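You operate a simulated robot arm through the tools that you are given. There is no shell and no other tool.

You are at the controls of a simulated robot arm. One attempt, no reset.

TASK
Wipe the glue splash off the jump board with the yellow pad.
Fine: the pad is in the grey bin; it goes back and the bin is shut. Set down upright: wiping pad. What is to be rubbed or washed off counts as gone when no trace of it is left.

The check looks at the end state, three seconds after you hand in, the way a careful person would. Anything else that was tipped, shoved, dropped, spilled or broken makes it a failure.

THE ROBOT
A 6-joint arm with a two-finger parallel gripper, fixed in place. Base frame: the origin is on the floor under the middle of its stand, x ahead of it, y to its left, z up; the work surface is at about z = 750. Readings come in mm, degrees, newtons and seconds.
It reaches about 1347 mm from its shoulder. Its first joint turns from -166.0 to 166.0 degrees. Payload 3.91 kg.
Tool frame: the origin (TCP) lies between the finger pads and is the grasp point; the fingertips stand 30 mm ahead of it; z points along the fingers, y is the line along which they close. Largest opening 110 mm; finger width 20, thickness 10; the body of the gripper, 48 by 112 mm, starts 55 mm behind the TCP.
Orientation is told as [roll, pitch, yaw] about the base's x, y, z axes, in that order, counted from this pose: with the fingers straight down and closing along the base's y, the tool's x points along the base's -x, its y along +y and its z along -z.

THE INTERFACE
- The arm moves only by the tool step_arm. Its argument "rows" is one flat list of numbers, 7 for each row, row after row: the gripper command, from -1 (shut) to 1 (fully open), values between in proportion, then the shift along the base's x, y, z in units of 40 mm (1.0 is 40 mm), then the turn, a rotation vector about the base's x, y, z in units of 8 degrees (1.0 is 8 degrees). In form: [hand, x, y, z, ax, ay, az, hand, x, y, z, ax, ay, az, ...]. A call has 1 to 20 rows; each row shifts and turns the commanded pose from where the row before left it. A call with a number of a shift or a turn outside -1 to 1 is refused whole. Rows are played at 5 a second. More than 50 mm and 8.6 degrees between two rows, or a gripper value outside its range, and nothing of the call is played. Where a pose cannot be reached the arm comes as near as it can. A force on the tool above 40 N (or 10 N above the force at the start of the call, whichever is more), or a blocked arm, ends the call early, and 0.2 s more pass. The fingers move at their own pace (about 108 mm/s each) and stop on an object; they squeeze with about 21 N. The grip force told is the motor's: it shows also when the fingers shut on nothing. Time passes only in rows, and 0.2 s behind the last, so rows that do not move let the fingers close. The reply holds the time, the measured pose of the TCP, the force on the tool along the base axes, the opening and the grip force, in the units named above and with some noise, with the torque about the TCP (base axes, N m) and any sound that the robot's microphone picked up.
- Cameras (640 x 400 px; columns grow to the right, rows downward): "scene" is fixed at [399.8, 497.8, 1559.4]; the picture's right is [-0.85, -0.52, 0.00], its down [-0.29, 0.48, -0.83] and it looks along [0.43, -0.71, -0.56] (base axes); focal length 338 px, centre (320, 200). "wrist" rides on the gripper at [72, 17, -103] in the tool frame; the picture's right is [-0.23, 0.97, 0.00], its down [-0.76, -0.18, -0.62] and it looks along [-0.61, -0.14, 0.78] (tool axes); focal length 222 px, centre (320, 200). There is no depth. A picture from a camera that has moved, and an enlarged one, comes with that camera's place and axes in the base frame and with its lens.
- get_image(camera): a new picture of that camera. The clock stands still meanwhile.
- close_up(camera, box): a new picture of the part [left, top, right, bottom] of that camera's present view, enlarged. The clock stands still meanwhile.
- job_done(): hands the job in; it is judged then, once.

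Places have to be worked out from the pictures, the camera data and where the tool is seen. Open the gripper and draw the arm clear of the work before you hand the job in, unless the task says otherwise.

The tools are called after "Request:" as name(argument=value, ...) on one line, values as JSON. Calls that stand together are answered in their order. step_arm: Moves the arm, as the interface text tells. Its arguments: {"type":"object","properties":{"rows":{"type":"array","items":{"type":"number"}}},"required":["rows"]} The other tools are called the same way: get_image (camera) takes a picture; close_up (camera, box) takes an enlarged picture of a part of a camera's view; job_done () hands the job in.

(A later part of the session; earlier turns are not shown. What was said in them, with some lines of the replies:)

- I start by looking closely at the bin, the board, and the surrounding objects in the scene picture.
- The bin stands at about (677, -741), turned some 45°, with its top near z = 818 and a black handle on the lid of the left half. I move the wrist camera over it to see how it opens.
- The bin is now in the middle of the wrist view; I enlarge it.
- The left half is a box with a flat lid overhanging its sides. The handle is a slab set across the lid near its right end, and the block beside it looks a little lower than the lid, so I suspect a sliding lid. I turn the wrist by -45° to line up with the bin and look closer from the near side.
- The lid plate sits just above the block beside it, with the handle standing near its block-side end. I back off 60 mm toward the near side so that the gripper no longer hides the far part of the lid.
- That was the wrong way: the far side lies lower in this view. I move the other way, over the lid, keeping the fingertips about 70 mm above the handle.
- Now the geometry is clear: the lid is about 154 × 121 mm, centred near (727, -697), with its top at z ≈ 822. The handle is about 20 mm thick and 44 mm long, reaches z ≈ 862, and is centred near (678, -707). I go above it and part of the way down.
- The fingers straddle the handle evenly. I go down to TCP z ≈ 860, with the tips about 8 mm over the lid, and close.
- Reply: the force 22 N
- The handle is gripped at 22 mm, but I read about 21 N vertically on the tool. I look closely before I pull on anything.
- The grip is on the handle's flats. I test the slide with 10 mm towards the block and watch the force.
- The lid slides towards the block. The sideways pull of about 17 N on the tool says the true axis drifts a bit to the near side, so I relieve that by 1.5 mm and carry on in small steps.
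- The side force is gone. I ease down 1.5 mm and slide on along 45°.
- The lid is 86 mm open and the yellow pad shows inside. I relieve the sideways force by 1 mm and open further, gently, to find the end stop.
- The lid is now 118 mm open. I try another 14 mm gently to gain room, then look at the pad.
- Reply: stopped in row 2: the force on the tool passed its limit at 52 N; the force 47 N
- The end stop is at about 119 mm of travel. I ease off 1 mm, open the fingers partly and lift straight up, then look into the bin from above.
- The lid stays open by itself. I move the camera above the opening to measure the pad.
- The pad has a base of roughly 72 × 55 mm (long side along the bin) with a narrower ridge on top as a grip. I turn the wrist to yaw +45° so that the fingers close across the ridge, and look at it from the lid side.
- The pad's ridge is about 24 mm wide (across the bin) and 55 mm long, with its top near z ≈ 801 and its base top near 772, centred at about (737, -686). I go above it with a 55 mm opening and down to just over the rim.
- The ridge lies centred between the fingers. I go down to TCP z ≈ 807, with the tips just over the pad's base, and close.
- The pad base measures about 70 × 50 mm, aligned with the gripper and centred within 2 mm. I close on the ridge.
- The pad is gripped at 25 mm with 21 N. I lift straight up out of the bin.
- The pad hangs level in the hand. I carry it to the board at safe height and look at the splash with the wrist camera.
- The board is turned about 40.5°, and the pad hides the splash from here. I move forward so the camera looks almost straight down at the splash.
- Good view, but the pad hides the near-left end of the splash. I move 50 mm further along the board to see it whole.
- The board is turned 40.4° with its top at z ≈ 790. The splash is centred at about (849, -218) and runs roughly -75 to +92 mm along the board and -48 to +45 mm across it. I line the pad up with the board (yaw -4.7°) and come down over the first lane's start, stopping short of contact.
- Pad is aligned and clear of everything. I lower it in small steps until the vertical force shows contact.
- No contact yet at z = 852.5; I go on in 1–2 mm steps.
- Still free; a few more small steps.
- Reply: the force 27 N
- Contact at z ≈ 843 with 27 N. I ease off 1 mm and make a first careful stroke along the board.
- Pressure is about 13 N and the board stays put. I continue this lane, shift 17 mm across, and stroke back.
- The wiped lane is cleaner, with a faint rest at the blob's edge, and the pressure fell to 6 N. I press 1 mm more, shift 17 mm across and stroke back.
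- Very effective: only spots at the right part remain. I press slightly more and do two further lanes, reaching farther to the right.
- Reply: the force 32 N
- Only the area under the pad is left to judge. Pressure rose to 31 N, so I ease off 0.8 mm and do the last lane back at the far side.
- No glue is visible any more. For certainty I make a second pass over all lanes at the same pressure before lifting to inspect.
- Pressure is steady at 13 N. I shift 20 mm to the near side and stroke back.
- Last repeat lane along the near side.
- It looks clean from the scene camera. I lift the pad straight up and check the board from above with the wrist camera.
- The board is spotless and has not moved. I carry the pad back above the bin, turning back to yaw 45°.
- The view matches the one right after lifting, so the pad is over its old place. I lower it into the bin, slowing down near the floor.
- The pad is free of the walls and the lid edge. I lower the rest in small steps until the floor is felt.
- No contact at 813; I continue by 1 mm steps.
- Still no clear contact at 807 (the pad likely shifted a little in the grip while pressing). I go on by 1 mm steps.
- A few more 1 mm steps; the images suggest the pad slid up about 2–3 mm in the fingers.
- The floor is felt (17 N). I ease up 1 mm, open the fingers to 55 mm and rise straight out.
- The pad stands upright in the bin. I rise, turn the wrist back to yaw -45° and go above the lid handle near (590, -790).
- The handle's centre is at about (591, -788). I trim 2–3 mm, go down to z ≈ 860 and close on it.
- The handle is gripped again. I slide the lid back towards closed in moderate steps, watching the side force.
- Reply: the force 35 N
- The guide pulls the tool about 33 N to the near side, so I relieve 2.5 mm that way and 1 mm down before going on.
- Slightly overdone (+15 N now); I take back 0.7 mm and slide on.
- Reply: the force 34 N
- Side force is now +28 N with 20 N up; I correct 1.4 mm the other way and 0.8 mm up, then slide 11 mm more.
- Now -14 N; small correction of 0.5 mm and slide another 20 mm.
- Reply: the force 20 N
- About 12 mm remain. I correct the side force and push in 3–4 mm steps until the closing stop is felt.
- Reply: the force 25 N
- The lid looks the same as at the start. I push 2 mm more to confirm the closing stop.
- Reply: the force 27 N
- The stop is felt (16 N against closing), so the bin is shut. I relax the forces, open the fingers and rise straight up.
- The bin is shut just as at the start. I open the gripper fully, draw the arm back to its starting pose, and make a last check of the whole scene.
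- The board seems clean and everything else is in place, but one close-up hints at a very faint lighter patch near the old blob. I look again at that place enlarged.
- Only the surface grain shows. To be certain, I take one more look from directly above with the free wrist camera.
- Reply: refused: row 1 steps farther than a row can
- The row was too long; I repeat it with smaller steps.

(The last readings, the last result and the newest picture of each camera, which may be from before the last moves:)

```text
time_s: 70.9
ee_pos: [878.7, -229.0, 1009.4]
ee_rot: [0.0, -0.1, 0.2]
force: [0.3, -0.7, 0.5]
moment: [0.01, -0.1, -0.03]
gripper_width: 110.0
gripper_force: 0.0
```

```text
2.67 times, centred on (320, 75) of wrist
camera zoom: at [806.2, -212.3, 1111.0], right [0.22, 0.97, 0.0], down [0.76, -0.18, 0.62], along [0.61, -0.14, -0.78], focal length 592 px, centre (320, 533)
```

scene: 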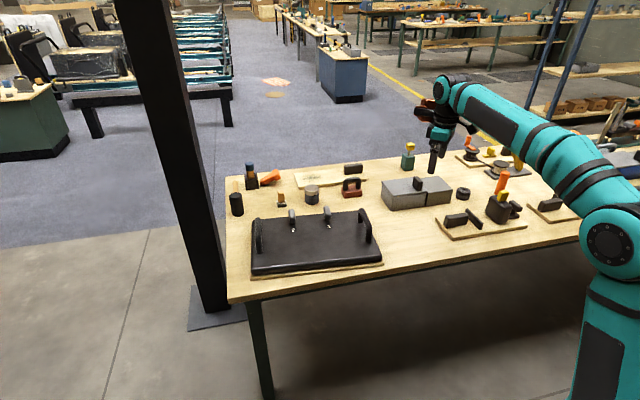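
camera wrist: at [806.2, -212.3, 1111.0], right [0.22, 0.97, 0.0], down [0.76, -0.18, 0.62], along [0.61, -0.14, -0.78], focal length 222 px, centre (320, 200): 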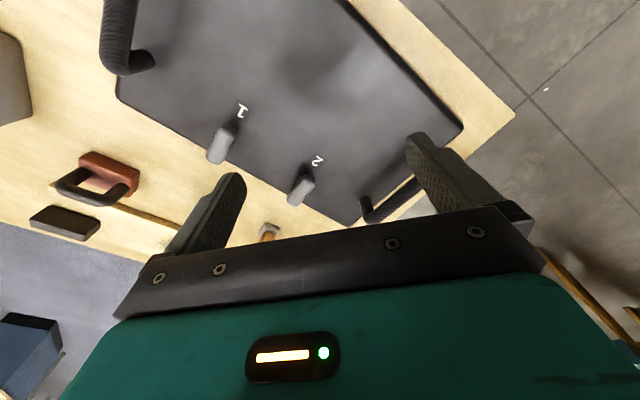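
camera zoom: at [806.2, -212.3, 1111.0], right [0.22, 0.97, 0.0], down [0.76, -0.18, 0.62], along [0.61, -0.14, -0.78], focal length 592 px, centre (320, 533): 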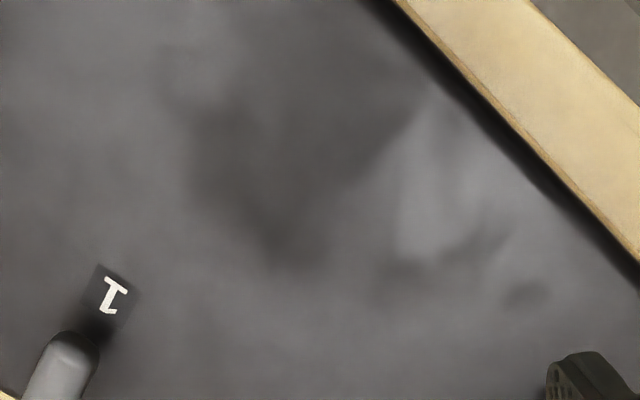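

Only soft sheen and shadow show. One lighter patch near (861, -171) could be a reflection, so I shift the camera to see whether it stays with the board.

Request:
step_arm(rows=[1, 0.6, 0.6, 0, 0, 0, 0, 1, 0.6, 0.6, 0, 0, 0, 0, 1, 0.3, 0.5, 0, 0, 0, 0.8])

Request:
close_up(camera="wrist", box=[200, 0, 440, 150])

Request:
close_up(camera="wrist", box=[100, 0, 400, 187])

Request:
close_up(camera="scene", box=[260, 200, 380, 275])

```text
time_s: 71.7
ee_pos: [939.3, -159.6, 1012.0]
ee_rot: [0.1, 0.1, 6.7]
force: [-0.1, -0.3, 0.2]
moment: [0.06, 0.04, 0.05]
gripper_width: 109.9
gripper_force: 0.0
```

```text
2.67 times, centred on (320, 75) of wrist
camera zoom: at [865.1, -152.2, 1113.0], right [0.11, 0.99, 0.0], down [0.78, -0.09, 0.62], along [0.62, -0.07, -0.78], focal length 592 px, centre (320, 533)
```

zoom: 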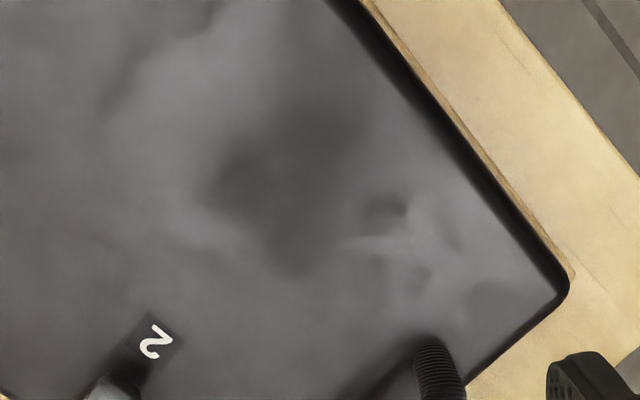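

```text
2.13 times, centred on (250, 94) of wrist
camera zoom: at [865.1, -152.2, 1113.0], right [0.11, 0.99, 0.0], down [0.78, -0.09, 0.62], along [0.62, -0.07, -0.78], focal length 474 px, centre (469, 427)
```

zoom: 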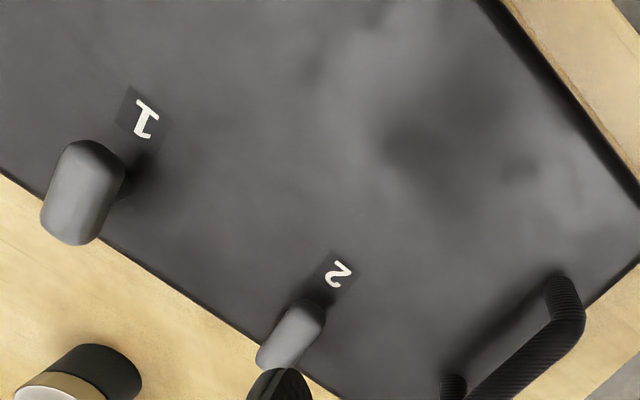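

```text
5.33 times, centred on (320, 238) of scene
camera zoom: at [399.8, 497.8, 1559.4], right [-0.85, -0.52, 0.0], down [-0.29, 0.48, -0.83], along [0.43, -0.71, -0.56], focal length 1801 px, centre (320, 0)
```

zoom: 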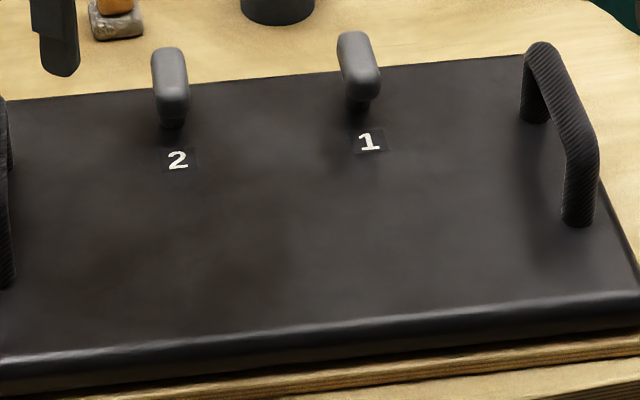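

The patches shift with the camera, so they are only reflections and shadows: the board is clean. I draw the arm back to its starting pose.

Request:
step_arm(rows=[1, -0.8, -0.72, 0.177, 0, 0, -0.073, 1, -0.8, -0.72, 0.177, 0, 0, -0.073, 1, -0.8, -0.72, 0.177, 0, 0, -0.073, 1, -0.8, -0.72, 0.177, 0, 0, -0.073, 1, -0.8, -0.72, 0.177, 0, 0, -0.073, 1, -0.8, -0.72, 0.177, 0, 0, -0.073, 1, -0.8, -0.72, 0.177, 0, 0, -0.073, 1, -0.8, -0.72, 0.177, 0, 0, -0.073, 1, -0.8, -0.72, 0.177, 0, 0, -0.073, 1, -0.8, -0.72, 0.177, 0, 0, -0.073, 1, -0.8, -0.72, 0.177, 0, 0, -0.073])

Request:
get_image(camera="scene")

Request:
close_up(camera="scene", box=[360, 140, 480, 215])

```text
time_s: 74.1
ee_pos: [587.2, -474.4, 1091.1]
ee_rot: [0.2, 0.0, 0.3]
force: [0.1, 0.0, -0.1]
moment: [0.0, 0.04, 0.01]
gripper_width: 110.0
gripper_force: 0.0
```

```text
taken
```

scene: 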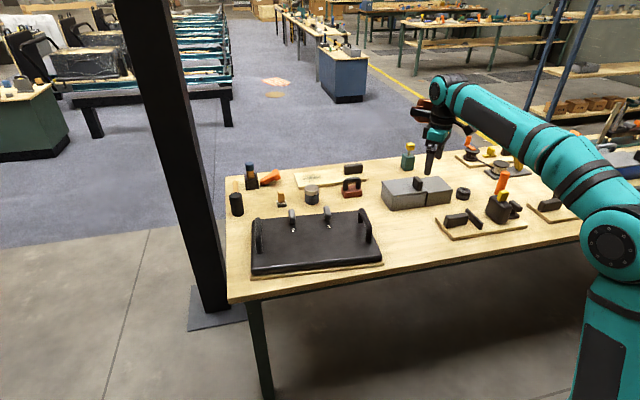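

```text
5.33 times, centred on (420, 178) of scene
camera zoom: at [399.8, 497.8, 1559.4], right [-0.85, -0.52, 0.0], down [-0.29, 0.48, -0.83], along [0.43, -0.71, -0.56], focal length 1801 px, centre (-213, 320)
```

zoom: 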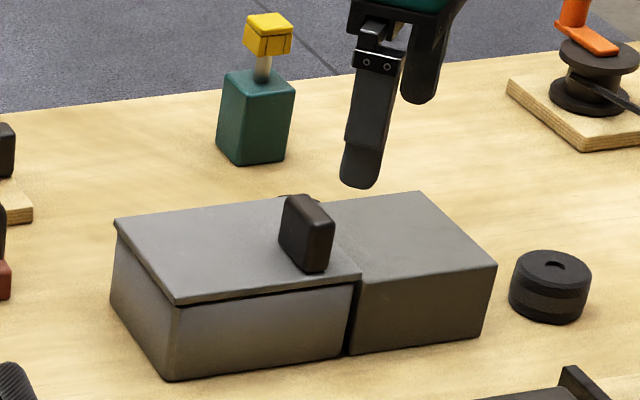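

The board is clean, the pad stands upright in the shut bin, and everything else is where it was. The gripper is open and the arm clear of the work, so I hand in.

Request:
job_done()

```text
The job is handed in.
```

The glue splash is off the jump board, and I've handed the job in. I don't have the check's verdict.

- **Board:** I wiped the whole splash area twice with the yellow pad. Close-ups from both cameras showed no glue left. A few faint lighter patches shifted when I moved the camera, so I took them as reflections. The board did not move.
- **Pad:** It is back in the grey bin, standing upright in its old place.
- **Bin:** I slid the lid shut until I felt its stop. It looks the same as at the start.
- **Everything else:** In the last scene picture the other objects were where they began. The gripper is open and the arm is back near its starting pose.

Opening and closing the lid briefly put some force on the bin, up to 52 N at the end stop, but it did not shift in the pictures.
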